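You operate a simulated robot arm through the tools that you are given. There is no shell and no other tool. Be economical: measure what you need, move in short steps, check, and stop when the job is done.

Carry out the task below with a simulated robot arm. There is one attempt and no reset: what you move stays moved.

TASK
Put the green ball of wool from the top of the dining table on the sideboard end of the dining table and the red ball of wool on the green tile there.
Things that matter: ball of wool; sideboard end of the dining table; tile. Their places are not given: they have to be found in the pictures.

It is judged by the outcome, as a careful person would: the job done as asked, and still so three seconds after it is handed in. It fails if anything else is knocked over, pushed out of place, dropped, spilled or broken.

THE ROBOT
A 7-joint arm with a two-finger parallel gripper, fixed in place. Base frame: the origin is at the foot of the arm, x ahead of it, y to its left, z up; the work surface is at about z = 0. Lengths are in m, angles in degrees, forces in N, time in s.
With the tool pointing down near the work surface it reaches from about 0.24 to 0.62 m from the base axis. Its first joint turns from -66.0 to 66.0 degrees. Payload 2.6 kg.
Tool frame: the origin (TCP) lies between the finger pads and is the grasp point; the fingertips stand 0.03 m ahead of it; z points along the fingers, y is the line along which they close. The gripper opens to 0.094 m. The fingers are 0.028 m wide and 0.01 m thick; the gripper's body (0.05 by 0.096 m) begins 0.055 m behind the TCP.
Orientation is that of the tool frame in the base frame, as a unit quaternion [x, y, z, w]. With the fingers straight down and closing along the base's y, the tool's x points along the base's -x, its y along +y and its z along -z.

THE INTERFACE
- The arm moves only by the tool apply_moves. Its argument "increments" is a list of rows, each an object of numbers (a shift or turn left out is 0, a gripper value left out holds the last): "x", "y", "z": the shift along the tool's x, y, z in m; "twist": the turn about the tool's z in degrees; "gripper": the gripper command, from -1 (shut) to 1 (fully open), values between in proportion. In form: [{"x": .., "y": .., "z": .., "twist": .., "gripper": ..}, ...]. A call has 1 to 20 rows; each row shifts and turns the commanded pose from where the row before left it, along the tool's axes as they then stand. A row lasts 0.2 s, in which the tool goes at most 0.05 m and 8.6 degrees; a call with a longer step from one row to the next is refused whole, and so is a gripper value outside its range. A pose out of reach is approached as far as the arm can. The call stops where the force on the tool passes 40 N (or 10 N more than at its start, if that is more) or the arm is blocked; 0.2 s more then pass. The fingers move at their own pace (about 0.072 m/s each) and stop on an object; they squeeze with about 43 N. The grip force told is the motor's: it shows also when the fingers shut on nothing. Time passes only in rows, and 0.2 s behind the last, so rows that do not move let the fingers close. It gives the time, the measured TCP pose, the force on the tool (base axes), the opening and the grip force at its end, in the units of the frame above (readings bear some noise), and new pictures: "show" is both (left out), scene, wrist or none.
- Cameras (640 x 400 px; columns grow to the right, rows downward): "scene" is fixed at [0.025, 0.4476, 0.5314]; the picture's right is [-0.76, -0.64, 0.00], its down [-0.55, 0.65, -0.53] and it looks along [0.34, -0.41, -0.85] (base axes); focal length 214 px, centre (320, 200). "wrist" rides on the gripper at [-0.037, 0, -0.058] in the tool frame; the picture's right is [0.00, -1.00, 0.00], its down [0.97, 0.00, -0.24] and it looks along [0.24, 0.00, 0.97] (tool axes); focal length 218 px, centre (320, 200).
- measure_at(camera, pixels): for up to 12 pixels [column, row] of the newest picture of that camera ("zoom" is the newest enlarged one), the place [x, y, z] in the base frame of the surface seen there, good to about 0.002 m. No time passes.
- inspect(camera, box): a new picture of the part [left, top, right, bottom] of that camera's present view, enlarged. No time passes.
- sign_off(): hands the job in; it is judged then, once.

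Work in short steps. Measure before you move; look again where a grasp or a placing could have gone wrong, and mend it. You have 60 turns and 120 pictures in all, the two below and enlarged ones among them. Open the gripper and draw the arm clear of the work before you hand the job in, unless the task says otherwise; then end with one line.

The tools are called after ">>>" as name(argument=value, ...) on one line, values as JSON. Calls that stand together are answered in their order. apply_moves: Moves the arm, as the interface text tells. Its arguments: {"type":"object","properties":{"increments":{"type":"array","items":{"type":"object","properties":{"x":{"type":"number"},"y":{"type":"number"},"z":{"type":"number"},"twist":{"type":"number"},"gripper":{"type":"number"}}}},"show":{"type":"string","enum":["both","scene","wrist","none"]}},"required":["increments"]} The other tools are called the same way: measure_at (camera, pixels) gives the place of the surface under pixels of a picture; inspect (camera, box) takes an enlarged picture of a part of a camera's view; sign_off () hands the job in.

At the start:

```text
clock: 0.0
eef_pos: [0.3674, 0.1783, 0.277]
orientation: [0.001, 1.0, 0.001, 0.0]
force: [0.9, 0.3, 0.6]
gripper_width: 0.0939
gripper_force: 0.1
```

scene: 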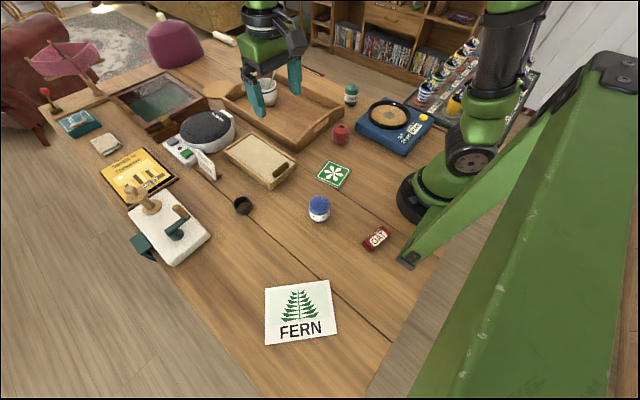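
wrist: 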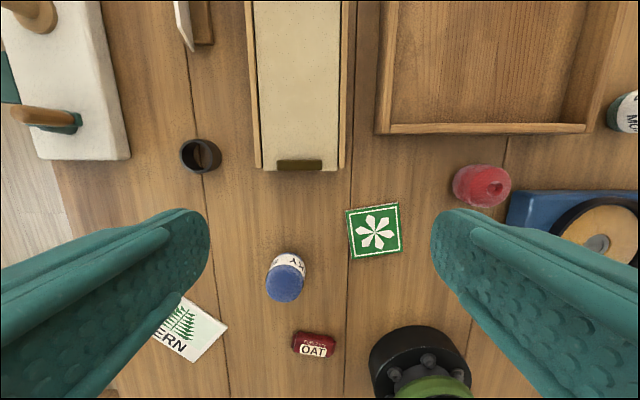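

I see a red round thing at scene (341,133) and a green one at (351,93); I enlarge these to identify them and to find the sideboard.

>>> inspect(camera="scene", box=[220, 50, 460, 200])

>>> inspect(camera="scene", box=[20, 20, 260, 170])

>>> inspect(camera="scene", box=[80, 130, 400, 350])

>>> inspect(camera="scene", box=[300, 0, 560, 150])

```text
2.67 times, centred on (340, 125) of scene
```

zoom: 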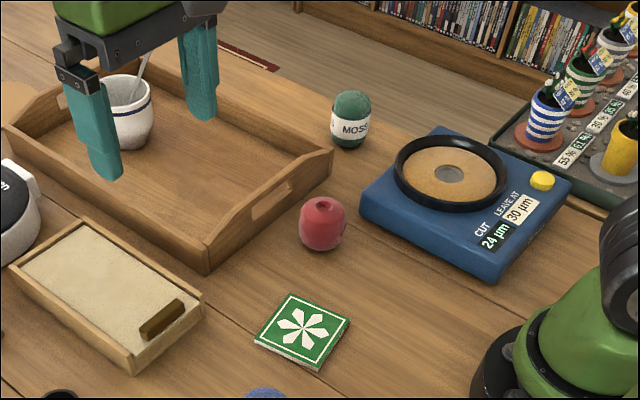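

```text
2.67 times, centred on (140, 95) of scene
```

zoom: 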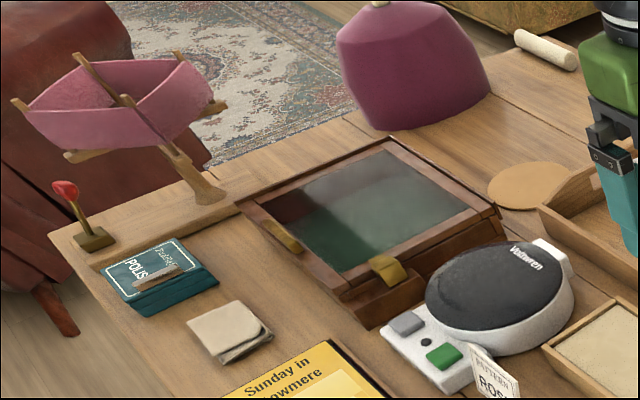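

```text
1.82 times, centred on (240, 240) of scene
```

zoom: 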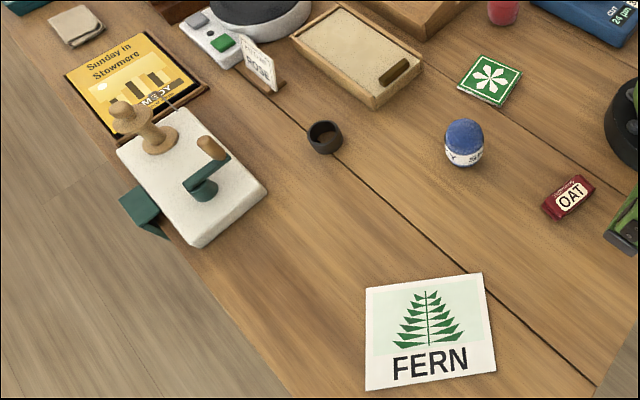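

```text
2.46 times, centred on (430, 75) of scene
```

zoom: 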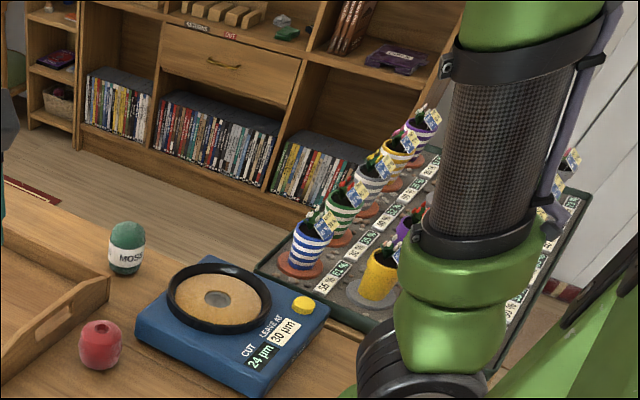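

The green MOSS wool and the red wool are near scene (351,93) and (341,133). I measure these, the tile, the table edges and the furniture around to find out which end faces the sideboard.

>>> measure_at(camera="scene", pixels=[[351, 86], [341, 128], [333, 174], [300, 312], [318, 203], [92, 105], [240, 370], [380, 370], [330, 85], [190, 10], [400, 20], [225, 38]])

>>> inspect(camera="scene", box=[130, 0, 350, 110])

>>> inspect(camera="wrist", box=[380, 60, 640, 280])

```text
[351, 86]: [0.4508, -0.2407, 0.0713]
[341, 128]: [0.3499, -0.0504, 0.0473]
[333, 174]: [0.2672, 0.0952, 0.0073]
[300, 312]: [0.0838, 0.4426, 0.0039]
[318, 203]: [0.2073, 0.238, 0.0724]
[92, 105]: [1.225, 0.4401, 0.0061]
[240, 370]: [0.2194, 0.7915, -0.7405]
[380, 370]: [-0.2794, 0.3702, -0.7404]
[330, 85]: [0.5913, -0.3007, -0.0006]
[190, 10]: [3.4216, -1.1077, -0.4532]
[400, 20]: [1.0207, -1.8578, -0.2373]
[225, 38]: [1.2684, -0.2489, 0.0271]
```

```text
2.91 times, centred on (240, 55) of scene
```

zoom: 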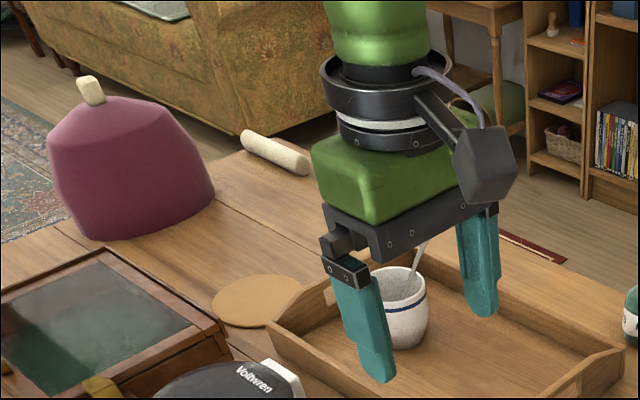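

```text
1.82 times, centred on (510, 170) of wrist
```

zoom: 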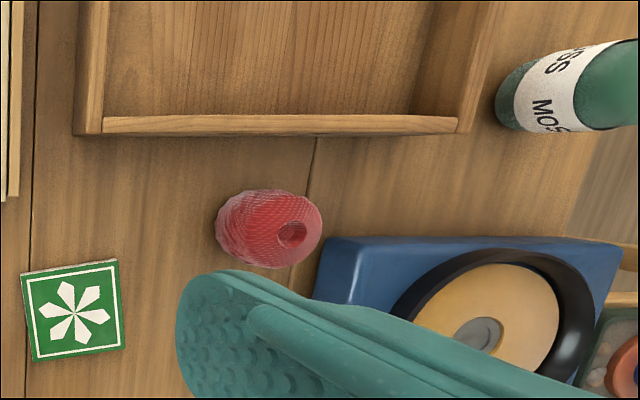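

The table extent is still unclear, so I measure along its edges and the possible sideboard.

>>> measure_at(camera="scene", pixels=[[270, 392], [372, 380], [425, 275], [200, 300], [235, 340], [135, 215], [310, 72], [380, 98], [265, 55], [85, 95], [520, 80], [448, 70]])

>>> inspect(camera="scene", box=[200, 240, 480, 400])

>>> inspect(camera="scene", box=[300, 0, 460, 100])

```text
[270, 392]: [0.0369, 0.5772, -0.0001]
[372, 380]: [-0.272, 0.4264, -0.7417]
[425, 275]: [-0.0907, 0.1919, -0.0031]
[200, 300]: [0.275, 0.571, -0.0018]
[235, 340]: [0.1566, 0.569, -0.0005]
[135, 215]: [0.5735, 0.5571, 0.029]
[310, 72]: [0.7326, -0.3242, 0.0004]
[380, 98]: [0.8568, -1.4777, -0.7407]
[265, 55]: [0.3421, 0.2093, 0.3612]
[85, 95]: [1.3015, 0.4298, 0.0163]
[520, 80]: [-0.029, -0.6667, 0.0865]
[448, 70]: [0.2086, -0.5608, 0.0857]
```

```text
2.29 times, centred on (340, 320) of scene
```

zoom: 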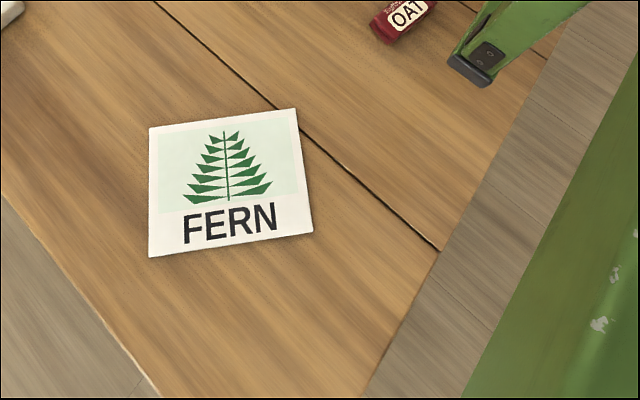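

```text
4.00 times, centred on (380, 50) of scene
```

zoom: 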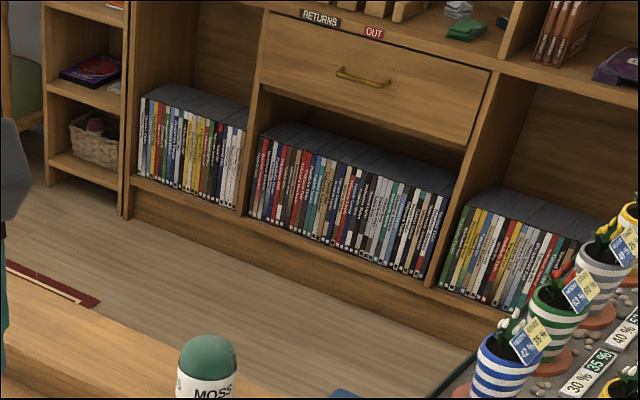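

I look closer at the candidate wools and at the sideboard's top and surroundings.

>>> inspect(camera="scene", box=[325, 75, 385, 150])

>>> inspect(camera="scene", box=[290, 180, 410, 260])

>>> inspect(camera="scene", box=[360, 0, 500, 50])

>>> inspect(camera="scene", box=[500, 0, 640, 120])

>>> inspect(camera="scene", box=[100, 100, 260, 200])

```text
5.33 times, centred on (355, 112) of scene
```

zoom: 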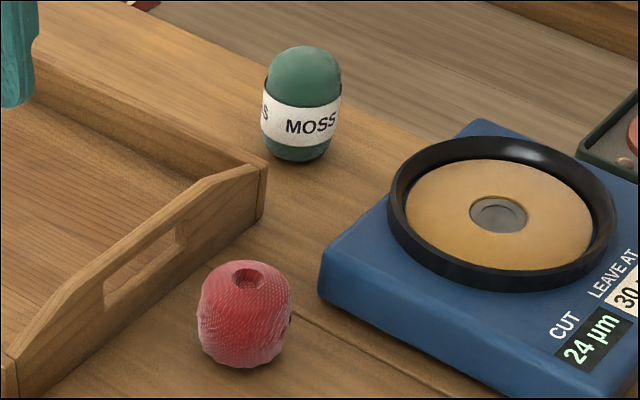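

```text
5.00 times, centred on (350, 220) of scene
```

zoom: 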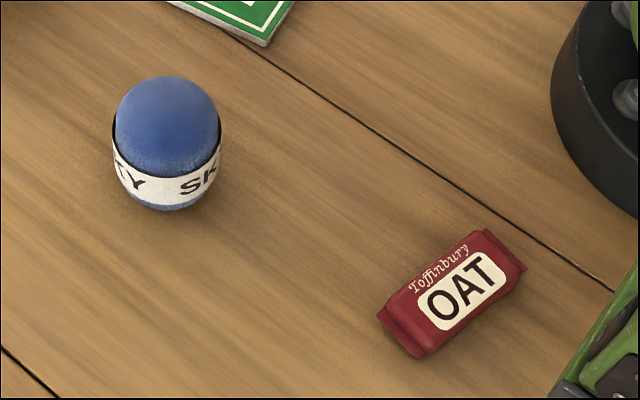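

```text
4.57 times, centred on (430, 25) of scene
```

zoom: 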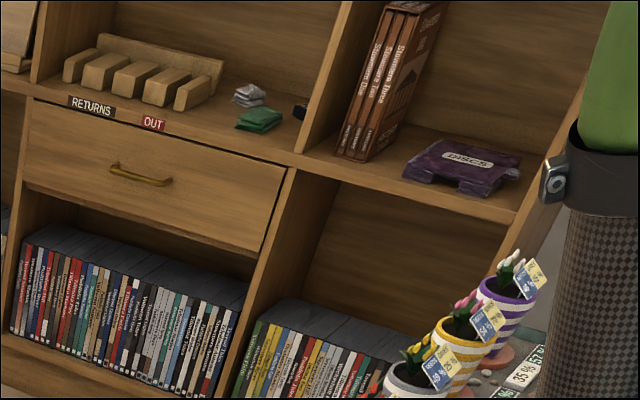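

```text
3.33 times, centred on (570, 60) of scene
```

zoom: 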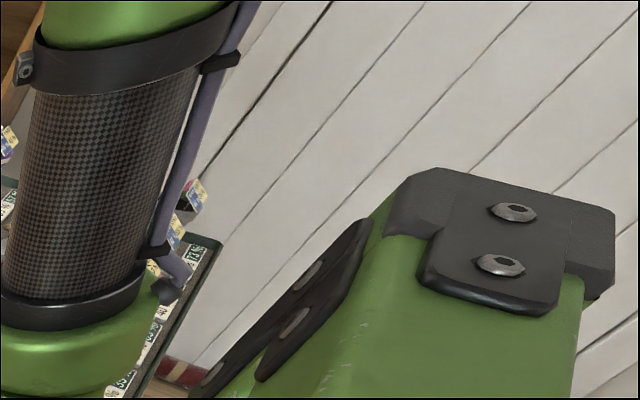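

```text
4.00 times, centred on (180, 150) of scene
```

zoom: 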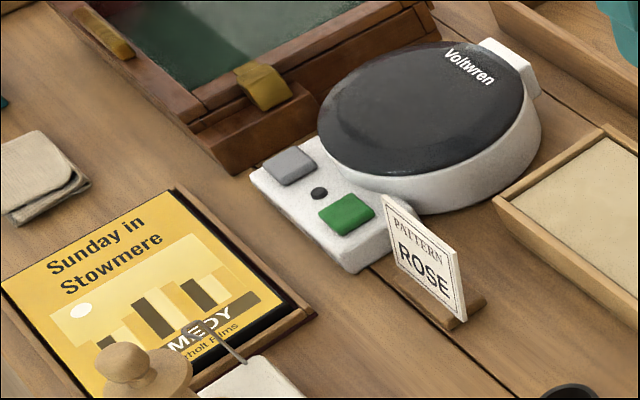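

MOSS is plainly the green wool, and the red wound ball the red one. I raise the tool and turn it to survey the sides of the table that aren't in view, beginning with +y.

>>> apply_moves(increments=[{"z": -0.04}, {"z": -0.04}, {"z": -0.04}, {"twist": 8.5}, {"twist": 8.5}, {"twist": 8.5}, {"twist": 8.5}, {"twist": 8.5}, {"twist": 8.5}, {"twist": 8.5}, {"twist": 8.5}, {"twist": 8.5}, {"twist": 8.5}, {"twist": 5}, {}])

```text
clock: 3.2
eef_pos: [0.3677, 0.1775, 0.3974]
orientation: [0.708, 0.707, 0.0, -0.001]
force: [0.5, 0.0, 0.8]
gripper_width: 0.0942
gripper_force: 0.1
```

scene: 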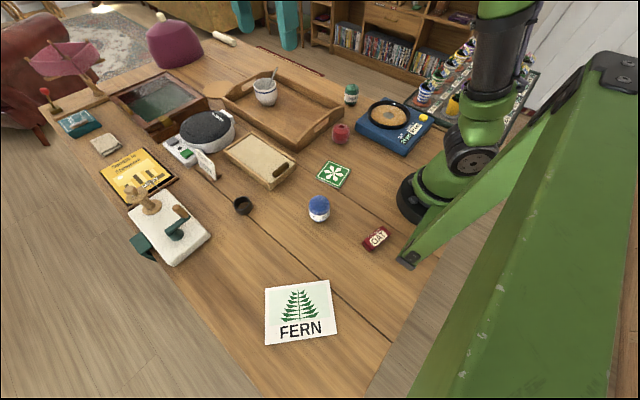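
wrist: 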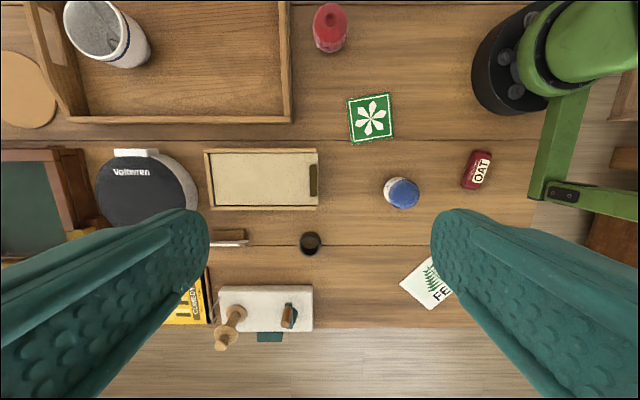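

At the right of the wrist view, past the table's -x end, there's brown wooden furniture near (620,240). I examine it.

>>> inspect(camera="wrist", box=[460, 60, 640, 300])

>>> measure_at(camera="wrist", pixels=[[625, 245], [630, 158], [630, 100], [605, 240], [535, 240], [430, 285]])

```text
1.67 times, centred on (550, 180) of wrist
```

zoom: 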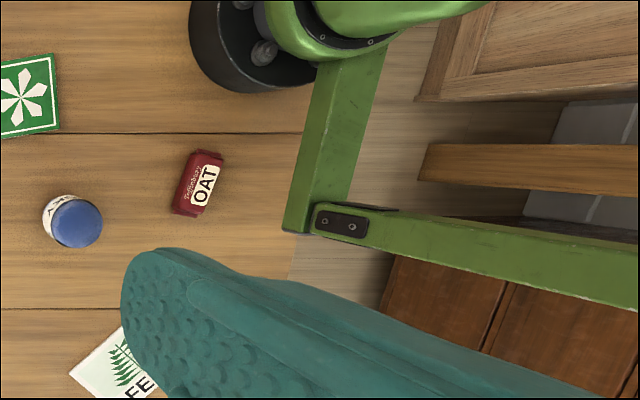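

```text
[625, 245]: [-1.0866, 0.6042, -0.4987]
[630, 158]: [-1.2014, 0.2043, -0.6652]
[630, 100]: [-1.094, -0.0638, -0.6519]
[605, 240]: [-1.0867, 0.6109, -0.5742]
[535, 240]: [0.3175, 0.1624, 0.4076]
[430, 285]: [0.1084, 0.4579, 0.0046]
```

Cabinets stand behind the robot at x≈-1.09, off the -x end of the table. I close the fingers and turn a little, so a corner of the wrist view shows them better.

>>> apply_moves(increments=[{"twist": -8, "gripper": -1}, {"twist": -8, "gripper": -1}, {"twist": -4}, {}, {}], show="wrist")

>>> inspect(camera="wrist", box=[440, 140, 640, 400])

```text
clock: 4.4
eef_pos: [0.3678, 0.1773, 0.3977]
orientation: [0.573, 0.819, 0.001, 0.0]
force: [-1.1, 0.6, -0.1]
gripper_width: 0.0001
gripper_force: 32.7
```

wrist: 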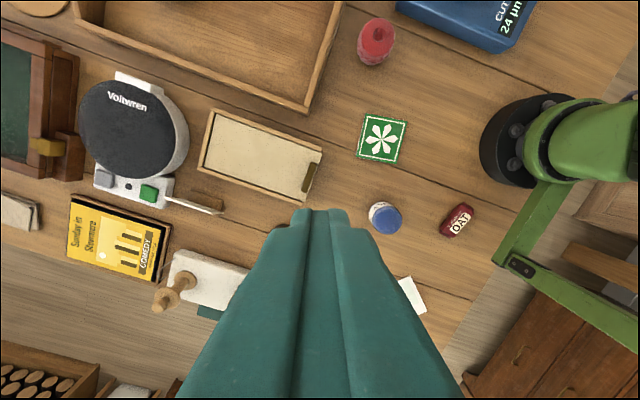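

```text
1.54 times, centred on (540, 270) of wrist
```

zoom: 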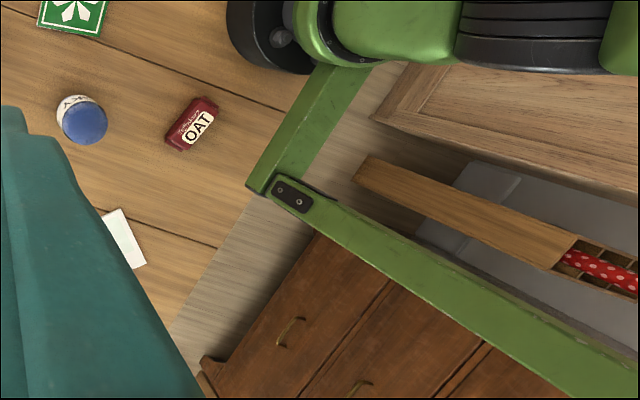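

The drawered wooden piece off the -x end is the sideboard (the bookcase stands along a long side), so the sideboard end is the robot's end, where the tile also lies. I now return the twist, open the gripper and move above the two balls for a closer look.

>>> apply_moves(increments=[{"twist": -8.5, "gripper": 1}, {"twist": -8.5}, {"twist": -8.5}, {"twist": -8.5}, {"twist": -8.5}, {"twist": -8.5}, {"twist": -8.5}, {"twist": -8.5}, {"twist": -2}, {"y": -0.04, "x": -0.01}, {"y": -0.04, "x": -0.01}, {"y": -0.04, "x": -0.01}, {"y": -0.04}, {"y": -0.04}, {"y": -0.04}, {"y": -0.04}, {"z": 0.04}, {"z": 0.04}, {}])

```text
clock: 8.4
eef_pos: [0.3972, -0.1017, 0.3161]
orientation: [0.001, 1.0, 0.001, 0.0]
force: [0.4, 0.0, 0.6]
gripper_width: 0.0939
gripper_force: 0.2
```

scene: 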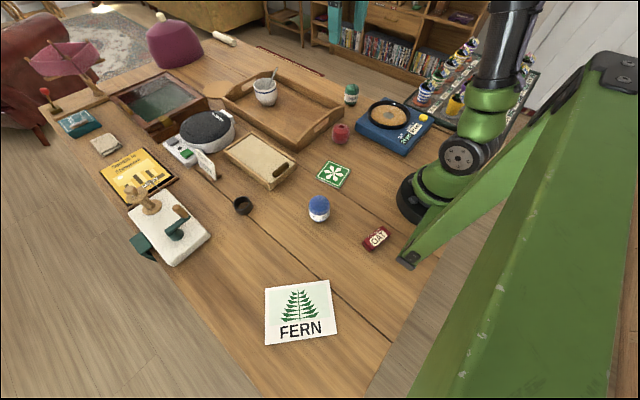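
wrist: 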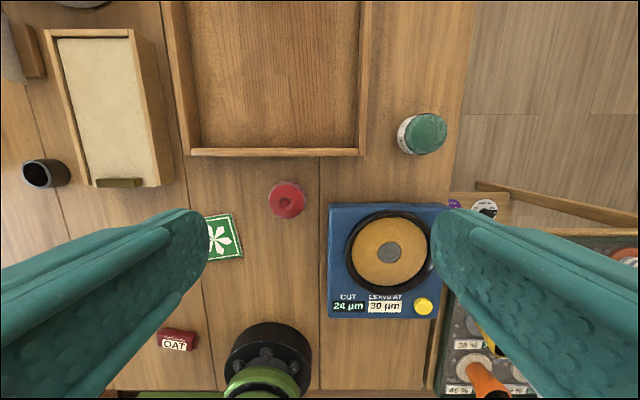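

Clear view: MOSS at (425,133), red at (287,200), tray edge at x-col 365. I measure their extents.

>>> measure_at(camera="wrist", pixels=[[430, 131], [407, 133], [445, 131], [428, 116], [428, 151], [362, 150], [367, 60], [288, 199], [271, 199], [303, 199], [287, 216], [330, 207]])

>>> measure_at(camera="scene", pixels=[[351, 104], [349, 95], [357, 97], [351, 84], [341, 141], [336, 162], [349, 172], [333, 187], [317, 177], [319, 214], [310, 208], [328, 208]])

>>> inspect(camera="wrist", box=[240, 80, 480, 230])

```text
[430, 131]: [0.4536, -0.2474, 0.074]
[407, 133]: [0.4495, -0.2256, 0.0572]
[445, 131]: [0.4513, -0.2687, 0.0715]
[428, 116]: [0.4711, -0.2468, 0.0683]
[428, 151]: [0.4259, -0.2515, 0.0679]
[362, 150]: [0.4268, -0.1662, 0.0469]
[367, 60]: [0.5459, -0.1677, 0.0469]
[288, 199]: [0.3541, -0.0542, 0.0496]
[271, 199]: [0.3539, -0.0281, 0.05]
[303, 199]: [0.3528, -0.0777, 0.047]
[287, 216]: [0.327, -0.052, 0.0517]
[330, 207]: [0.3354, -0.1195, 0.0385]
```

```text
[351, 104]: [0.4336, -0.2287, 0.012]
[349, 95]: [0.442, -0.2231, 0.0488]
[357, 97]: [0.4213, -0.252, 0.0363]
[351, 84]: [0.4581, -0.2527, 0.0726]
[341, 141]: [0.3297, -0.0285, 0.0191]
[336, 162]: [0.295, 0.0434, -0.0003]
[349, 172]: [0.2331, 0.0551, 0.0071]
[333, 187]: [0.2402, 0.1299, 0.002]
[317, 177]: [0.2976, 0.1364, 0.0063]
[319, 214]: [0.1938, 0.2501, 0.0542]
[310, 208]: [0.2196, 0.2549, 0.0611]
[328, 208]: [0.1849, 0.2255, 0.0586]
```

```text
2.67 times, centred on (360, 155) of wrist
```

zoom: 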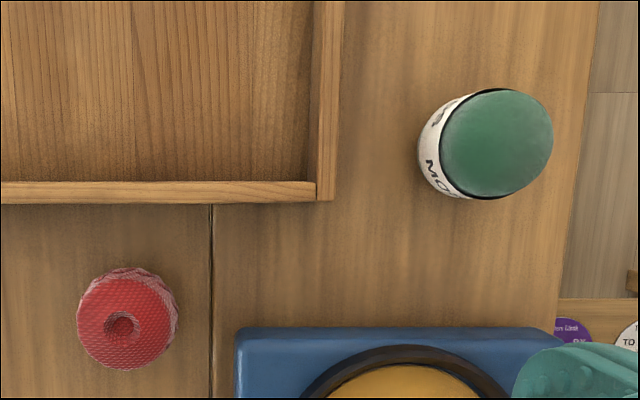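

MOSS centre is about (0.449,-0.249), radius 0.025, height 0.076; free room beside the tray is enough for the fingers. I move over it and go down part way.

>>> apply_moves(increments=[{"x": -0.018, "y": -0.049}, {"x": -0.017, "y": -0.049}, {"x": -0.017, "y": -0.049}, {"z": 0.05}, {"z": 0.05}, {"z": 0.04}, {}])

>>> measure_at(camera="wrist", pixels=[[320, 200], [320, 230], [320, 260]])

```text
refused: row 1 steps farther than a row can; nothing moved
```

```text
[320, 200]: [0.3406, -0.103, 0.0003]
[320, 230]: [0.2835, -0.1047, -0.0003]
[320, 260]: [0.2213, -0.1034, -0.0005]
```

The row was too long; I split it up.

>>> apply_moves(increments=[{"x": -0.013, "y": -0.037}, {"x": -0.013, "y": -0.037}, {"x": -0.013, "y": -0.037}, {"x": -0.013, "y": -0.036}, {"z": 0.05}, {"z": 0.05}, {"z": 0.04}, {}])

```text
clock: 10.2
eef_pos: [0.4502, -0.2497, 0.1749]
orientation: [0.0, 1.0, 0.001, 0.0]
force: [0.3, 0.8, -0.6]
gripper_width: 0.0937
gripper_force: 0.0
```

scene: 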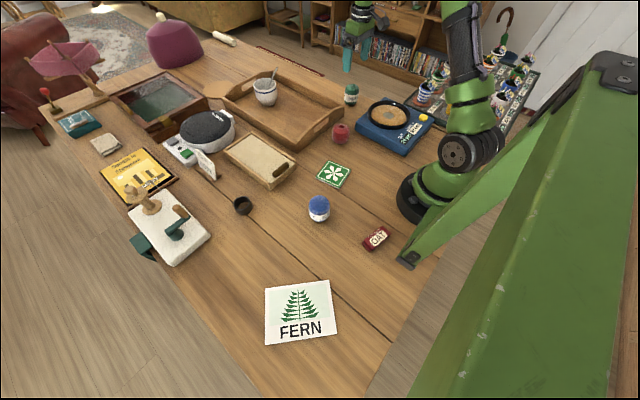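
wrist: 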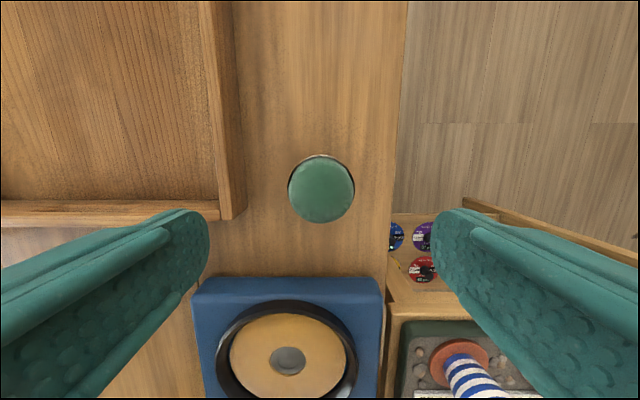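

The ball is centred in the gap (321,188). I go down to z≈0.045 and close.

>>> apply_moves(increments=[{"z": 0.045}, {"z": 0.045}, {"z": 0.03}, {"z": 0.01}, {"gripper": -1}, {"gripper": -1}, {}, {}, {}])

```text
clock: 12.2
eef_pos: [0.4502, -0.2492, 0.0466]
orientation: [-0.001, 1.0, 0.001, -0.001]
force: [0.7, 0.1, 0.7]
gripper_width: 0.0536
gripper_force: 42.7
```

scene: 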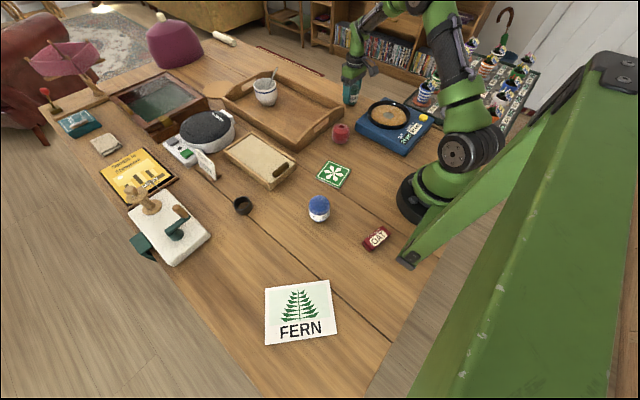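
wrist: 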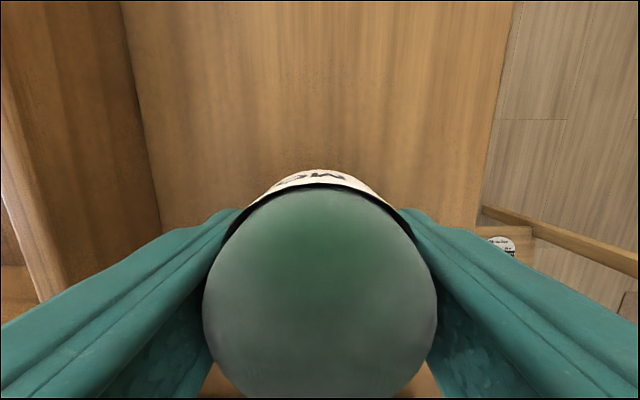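

Gripped at 0.054. I lift it 0.15 and carry it high toward (0.19, 0.345) on the sideboard end, and measure the FERN card and black ring meanwhile.

>>> apply_moves(increments=[{"z": -0.04}, {"z": -0.05}, {"z": -0.05}, {"z": -0.03}, {"x": 0.0186, "y": 0.0424}, {"x": 0.0186, "y": 0.0424}, {"x": 0.0186, "y": 0.0424}, {"x": 0.0186, "y": 0.0424}, {"x": 0.0186, "y": 0.0424}, {"x": 0.0186, "y": 0.0424}, {"x": 0.0186, "y": 0.0424}, {"x": 0.0186, "y": 0.0424}, {"x": 0.0186, "y": 0.0424}, {"x": 0.0186, "y": 0.0424}, {"x": 0.0186, "y": 0.0424}, {"x": 0.0186, "y": 0.0424}, {"x": 0.0186, "y": 0.0424}, {"x": 0.0186, "y": 0.0424}], show="both")

>>> apply_moves(increments=[{"twist": -8.5}, {"twist": -8.5}, {"twist": -8.5}, {"twist": -8.5}, {"twist": -8.5}, {"twist": -8.5}, {"twist": -8.5}, {}])

```text
clock: 16.0
eef_pos: [0.1891, 0.3448, 0.2203]
orientation: [0.0, 1.0, 0.001, 0.001]
force: [0.5, 0.1, -0.5]
gripper_width: 0.0539
gripper_force: 42.9
```

scene: 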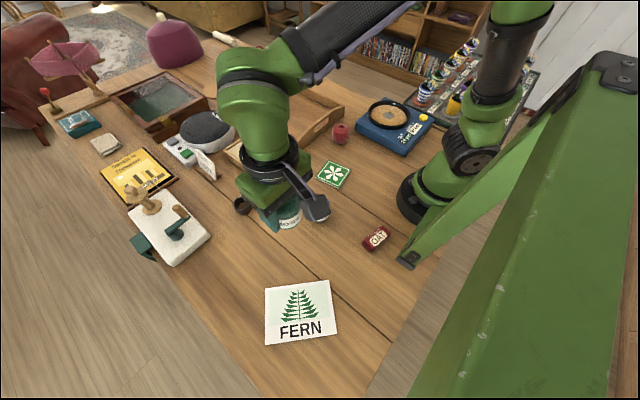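
wrist: 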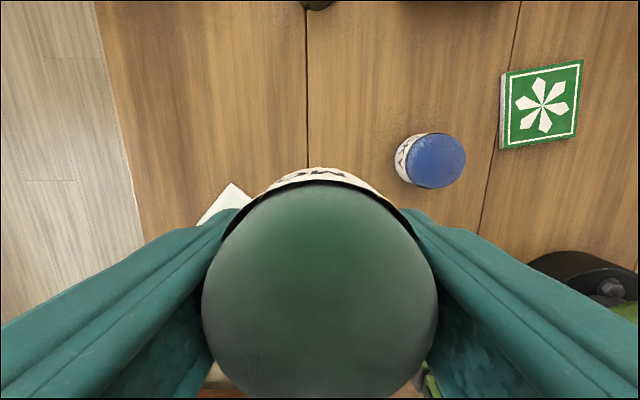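

```text
clock: 17.8
eef_pos: [0.1896, 0.3449, 0.2171]
orientation: [-0.497, 0.868, 0.0, 0.0]
force: [0.3, 0.3, -0.8]
gripper_width: 0.0537
gripper_force: 42.9
```

scene: 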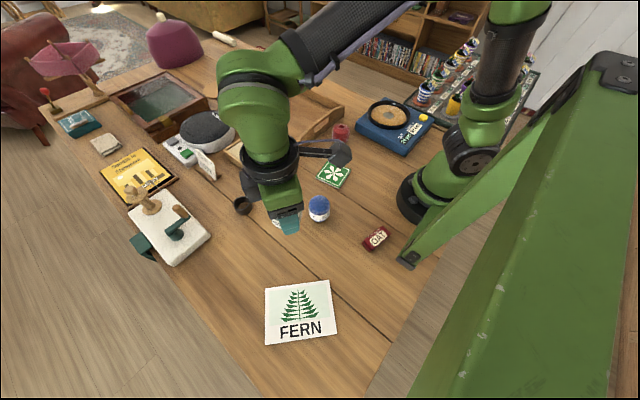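
wrist: 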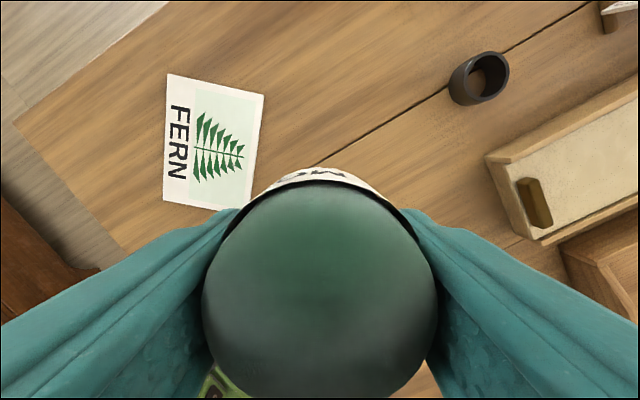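

Now I check the clearance from the FERN card and the black ring.

>>> measure_at(camera="wrist", pixels=[[263, 98], [245, 200], [215, 207], [480, 100], [450, 90]])

>>> measure_at(camera="scene", pixels=[[266, 290], [330, 282], [318, 203], [242, 205]])

```text
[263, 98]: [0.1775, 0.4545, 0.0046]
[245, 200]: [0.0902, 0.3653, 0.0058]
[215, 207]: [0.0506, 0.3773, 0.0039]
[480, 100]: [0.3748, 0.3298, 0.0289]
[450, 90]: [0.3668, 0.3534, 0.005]
```

```text
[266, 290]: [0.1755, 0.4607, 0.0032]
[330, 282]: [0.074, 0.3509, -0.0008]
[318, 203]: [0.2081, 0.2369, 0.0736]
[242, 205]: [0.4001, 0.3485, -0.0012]
```

All clear (about 0.09 m from the card, 0.1 m from SKY). I lower to the grasp height.

>>> apply_moves(increments=[{"z": 0.045}, {"z": 0.045}, {"z": 0.045}, {"z": 0.02}, {"z": 0.01}, {"z": 0.004}, {}])

```text
clock: 19.4
eef_pos: [0.1905, 0.3455, 0.048]
orientation: [-0.496, 0.868, 0.0, 0.001]
force: [-0.2, 0.5, -1.2]
gripper_width: 0.0538
gripper_force: 43.4
```

scene: 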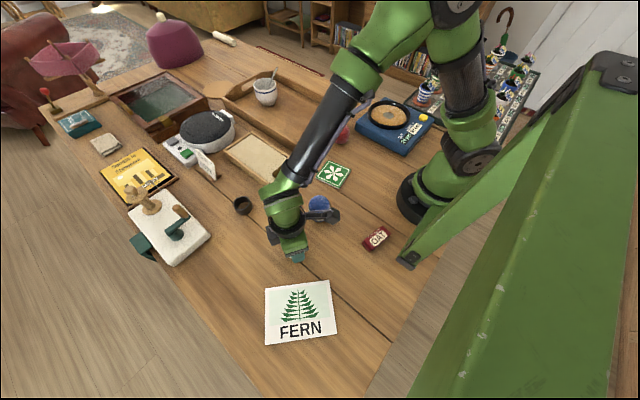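
wrist: 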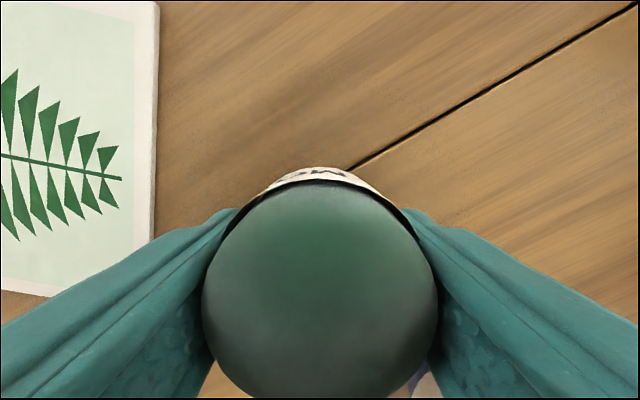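

TCP is at 0.048 against 0.0466 at grasp, so I lower 1.5 mm more, release, and rise straight up.

>>> apply_moves(increments=[{"z": 0.0015}, {}, {"gripper": 1}, {"gripper": 1}, {}, {}, {"z": -0.02}, {"z": -0.04}, {"z": -0.05}, {"z": -0.05}, {"z": -0.02}, {}])

```text
clock: 22.0
eef_pos: [0.1884, 0.3435, 0.2288]
orientation: [-0.496, 0.868, 0.0, 0.001]
force: [0.4, 0.5, 0.2]
gripper_width: 0.0942
gripper_force: 0.1
```

scene: 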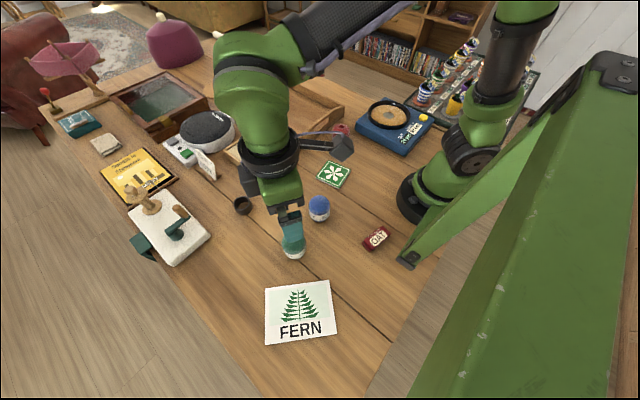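
wrist: 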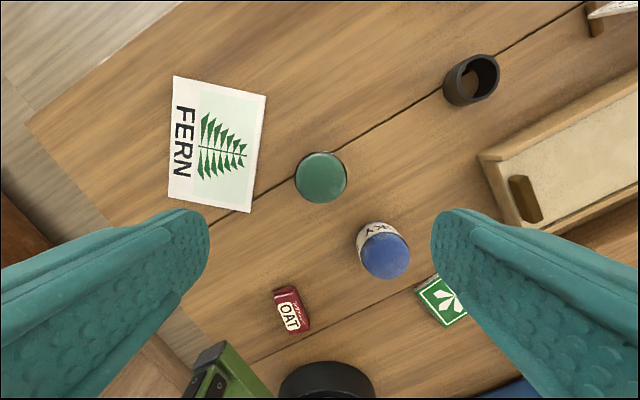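

MOSS stands upright and SKY, FERN, OAT are undisturbed. For the red ball (≈0.353,-0.053, height 0.052) I choose a diagonal finger line to avoid both the tray and the blue box, and move above it.

>>> apply_moves(increments=[{"twist": 8.2}, {"twist": 8.2}, {"twist": 8.1}, {"x": 0.00927, "y": -0.042}, {"x": 0.00927, "y": -0.042}, {"x": 0.00927, "y": -0.042}, {"x": 0.00927, "y": -0.042}, {"x": 0.00927, "y": -0.042}, {"x": 0.00927, "y": -0.042}, {"x": 0.00927, "y": -0.042}, {"x": 0.00927, "y": -0.042}, {"x": 0.00927, "y": -0.042}, {"x": 0.00927, "y": -0.042}, {"z": 0.04}, {"z": 0.02}, {}])

```text
clock: 25.4
eef_pos: [0.354, -0.0543, 0.1682]
orientation: [-0.301, 0.954, 0.001, 0.0]
force: [0.1, 0.3, 0.1]
gripper_width: 0.094
gripper_force: 0.1
```

scene: 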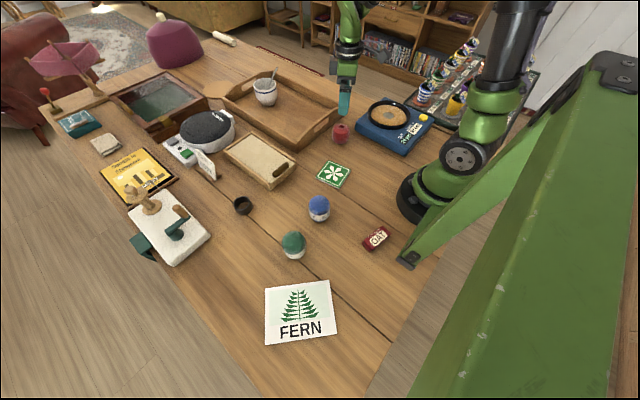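
wrist: 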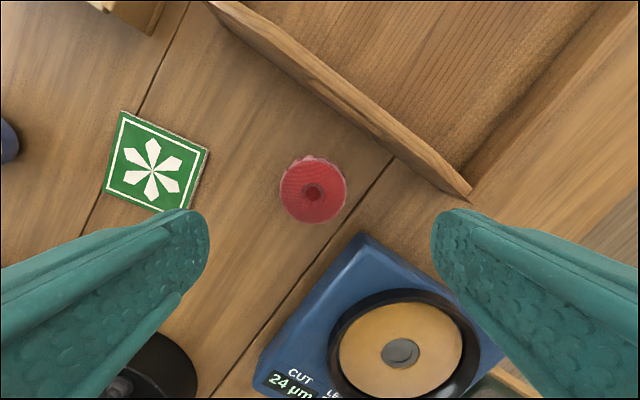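

The red ball is at (313,190), nearly centred. I measure it, the box corner, the tray face and the tile.

>>> measure_at(camera="wrist", pixels=[[313, 176], [281, 190], [346, 190], [313, 158], [313, 222], [362, 236], [395, 154], [460, 200], [152, 168], [122, 112], [207, 150], [105, 192]])

```text
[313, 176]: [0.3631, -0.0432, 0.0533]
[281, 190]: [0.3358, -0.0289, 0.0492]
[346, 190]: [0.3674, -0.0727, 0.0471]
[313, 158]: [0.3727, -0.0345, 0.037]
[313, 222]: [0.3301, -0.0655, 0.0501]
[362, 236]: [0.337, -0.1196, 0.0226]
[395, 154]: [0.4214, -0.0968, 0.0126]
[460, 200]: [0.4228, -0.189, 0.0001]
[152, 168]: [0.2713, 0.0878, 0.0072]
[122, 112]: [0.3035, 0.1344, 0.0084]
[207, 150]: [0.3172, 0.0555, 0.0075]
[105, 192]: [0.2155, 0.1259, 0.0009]
```

Centre is (0.3515,-0.0505). I shift 4 mm, descend to z≈0.038 and close.

>>> apply_moves(increments=[{"y": 0.0042, "z": 0.02}, {"z": 0.045}, {"z": 0.04}, {"z": 0.02}, {"z": 0.005}, {}, {"gripper": -1}, {"gripper": -1}, {}, {}, {}])

```text
clock: 27.8
eef_pos: [0.3507, -0.0505, 0.0375]
orientation: [-0.301, 0.954, 0.0, 0.0]
force: [0.0, 0.3, 0.1]
gripper_width: 0.0578
gripper_force: 43.2
```

scene: 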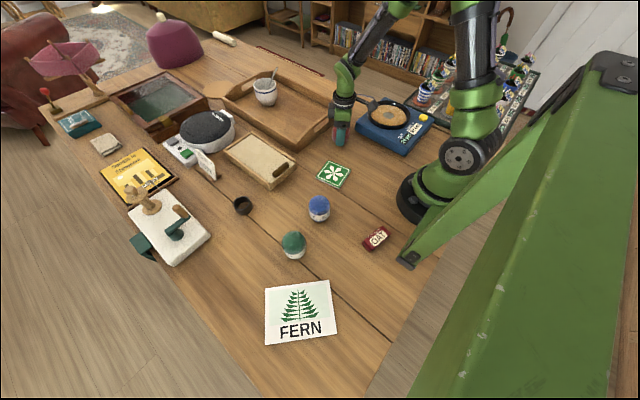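
wrist: 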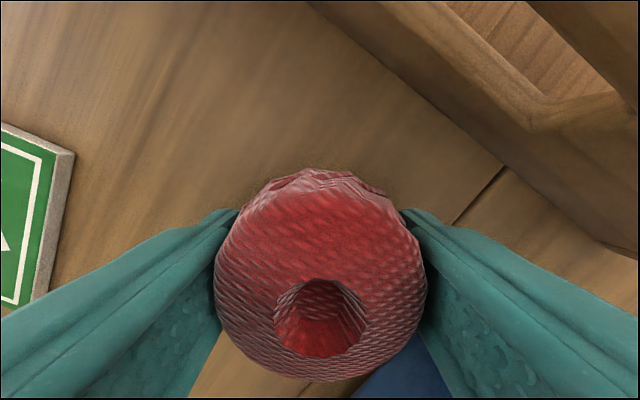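

Gripped at 0.058. I lift 0.10 and carry it above the tile centre (0.268, 0.093).

>>> apply_moves(increments=[{"z": -0.03}, {"z": -0.04}, {"z": -0.03}, {"x": -0.0036, "y": 0.0413}, {"x": -0.0036, "y": 0.0413}, {"x": -0.0036, "y": 0.0413}, {"x": -0.0036, "y": 0.0413}, {}])

>>> measure_at(camera="scene", pixels=[[317, 178], [333, 186], [348, 171]])

>>> inspect(camera="scene", box=[270, 100, 400, 280])

```text
clock: 29.6
eef_pos: [0.2687, 0.0957, 0.1345]
orientation: [-0.3, 0.954, 0.0, 0.0]
force: [0.6, 0.1, -1.5]
gripper_width: 0.0577
gripper_force: 42.8
```

scene: 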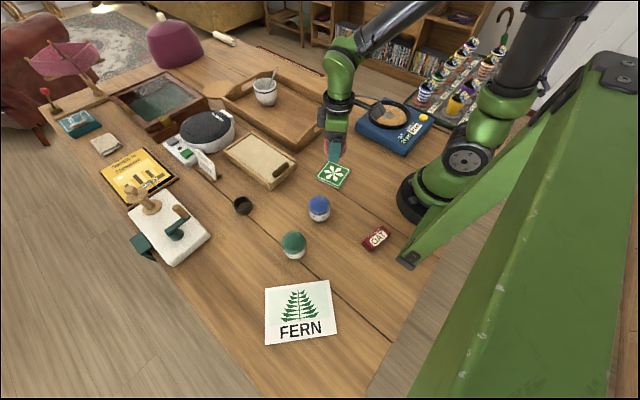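
wrist: 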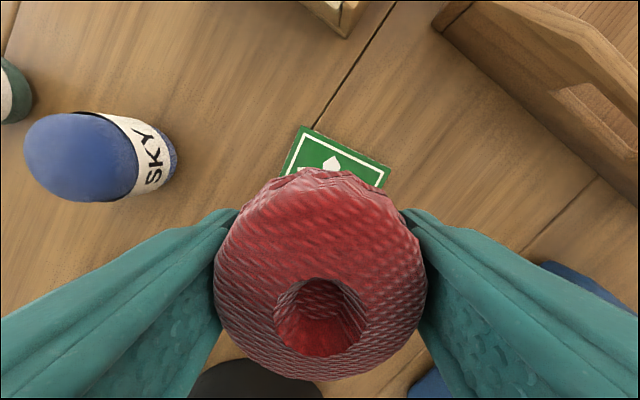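

```text
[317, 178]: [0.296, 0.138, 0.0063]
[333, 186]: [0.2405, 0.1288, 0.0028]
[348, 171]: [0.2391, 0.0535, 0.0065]
```

```text
2.22 times, centred on (335, 190) of scene
```

zoom: 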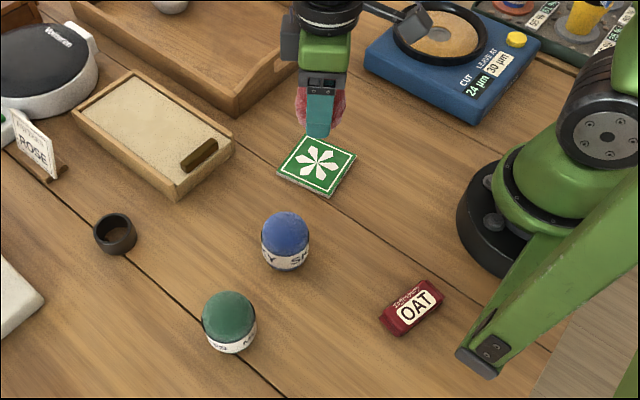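

Over the tile centre. The ball base sits 0.0375 below the TCP and the tile top is at 0.007, so I lower to z≈0.045.

>>> apply_moves(increments=[{"z": 0.04}, {"z": 0.03}, {"z": 0.012}, {"z": 0.006}, {}], show="scene")

```text
clock: 30.8
eef_pos: [0.2704, 0.095, 0.0473]
orientation: [-0.301, 0.954, 0.0, 0.0]
force: [0.1, -0.3, -1.0]
gripper_width: 0.0575
gripper_force: 43.1
```

scene: 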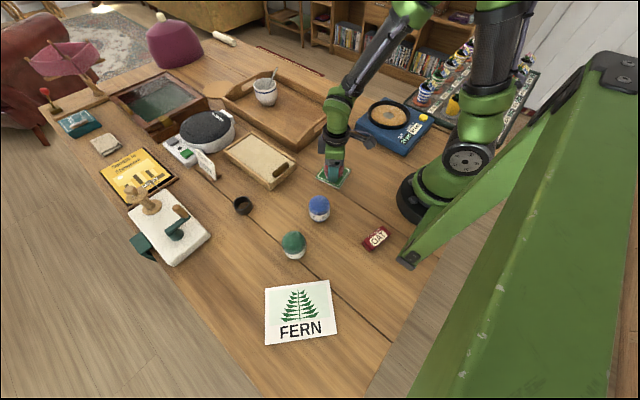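

About 2 mm more to go; then release and rise.

>>> apply_moves(increments=[{"z": 0.002}, {}, {"gripper": 0.4}, {"gripper": 1}, {}, {}, {"z": -0.02}, {"z": -0.04}, {"z": -0.05}, {"z": -0.05}, {"x": -0.04}, {"x": -0.04}, {}])

>>> inspect(camera="scene", box=[240, 100, 420, 280])

```text
clock: 33.6
eef_pos: [0.3345, 0.1387, 0.2073]
orientation: [-0.301, 0.954, 0.0, 0.001]
force: [-0.5, 0.1, -0.5]
gripper_width: 0.094
gripper_force: 0.0
```

scene: 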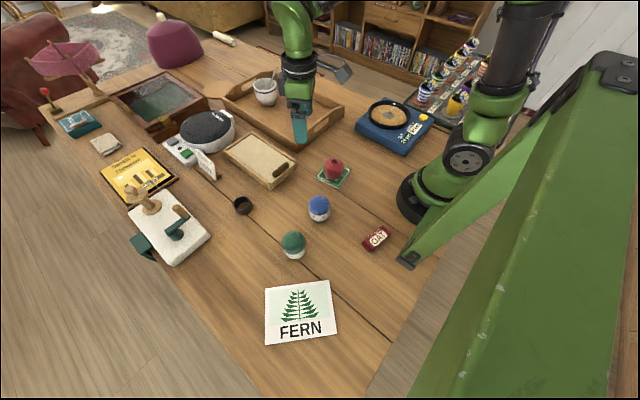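
wrist: 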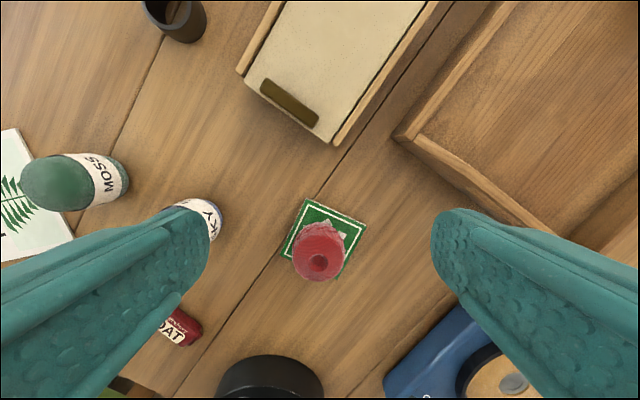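

```text
2.22 times, centred on (330, 190) of scene
```

zoom: 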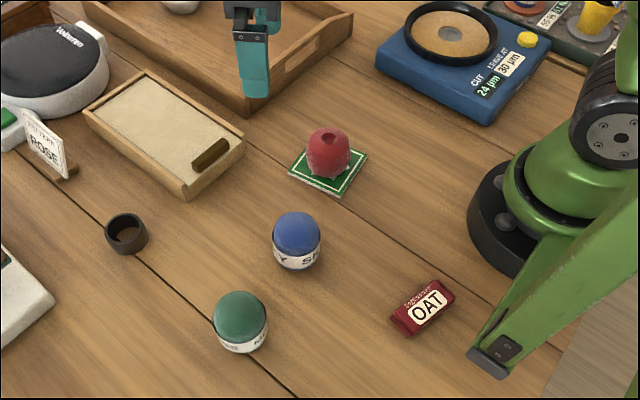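

The red ball rests on the tile, and the green one stands on the sideboard end. Everything else is in place and the arm is clear.

>>> sign_off()

```text
The job is handed in.
```

I put the green (MOSS) ball of wool on the sideboard end of the dining table and the red ball on the green tile there; I took the sideboard to be the drawered wooden piece behind the robot, so that end is the robot's end.
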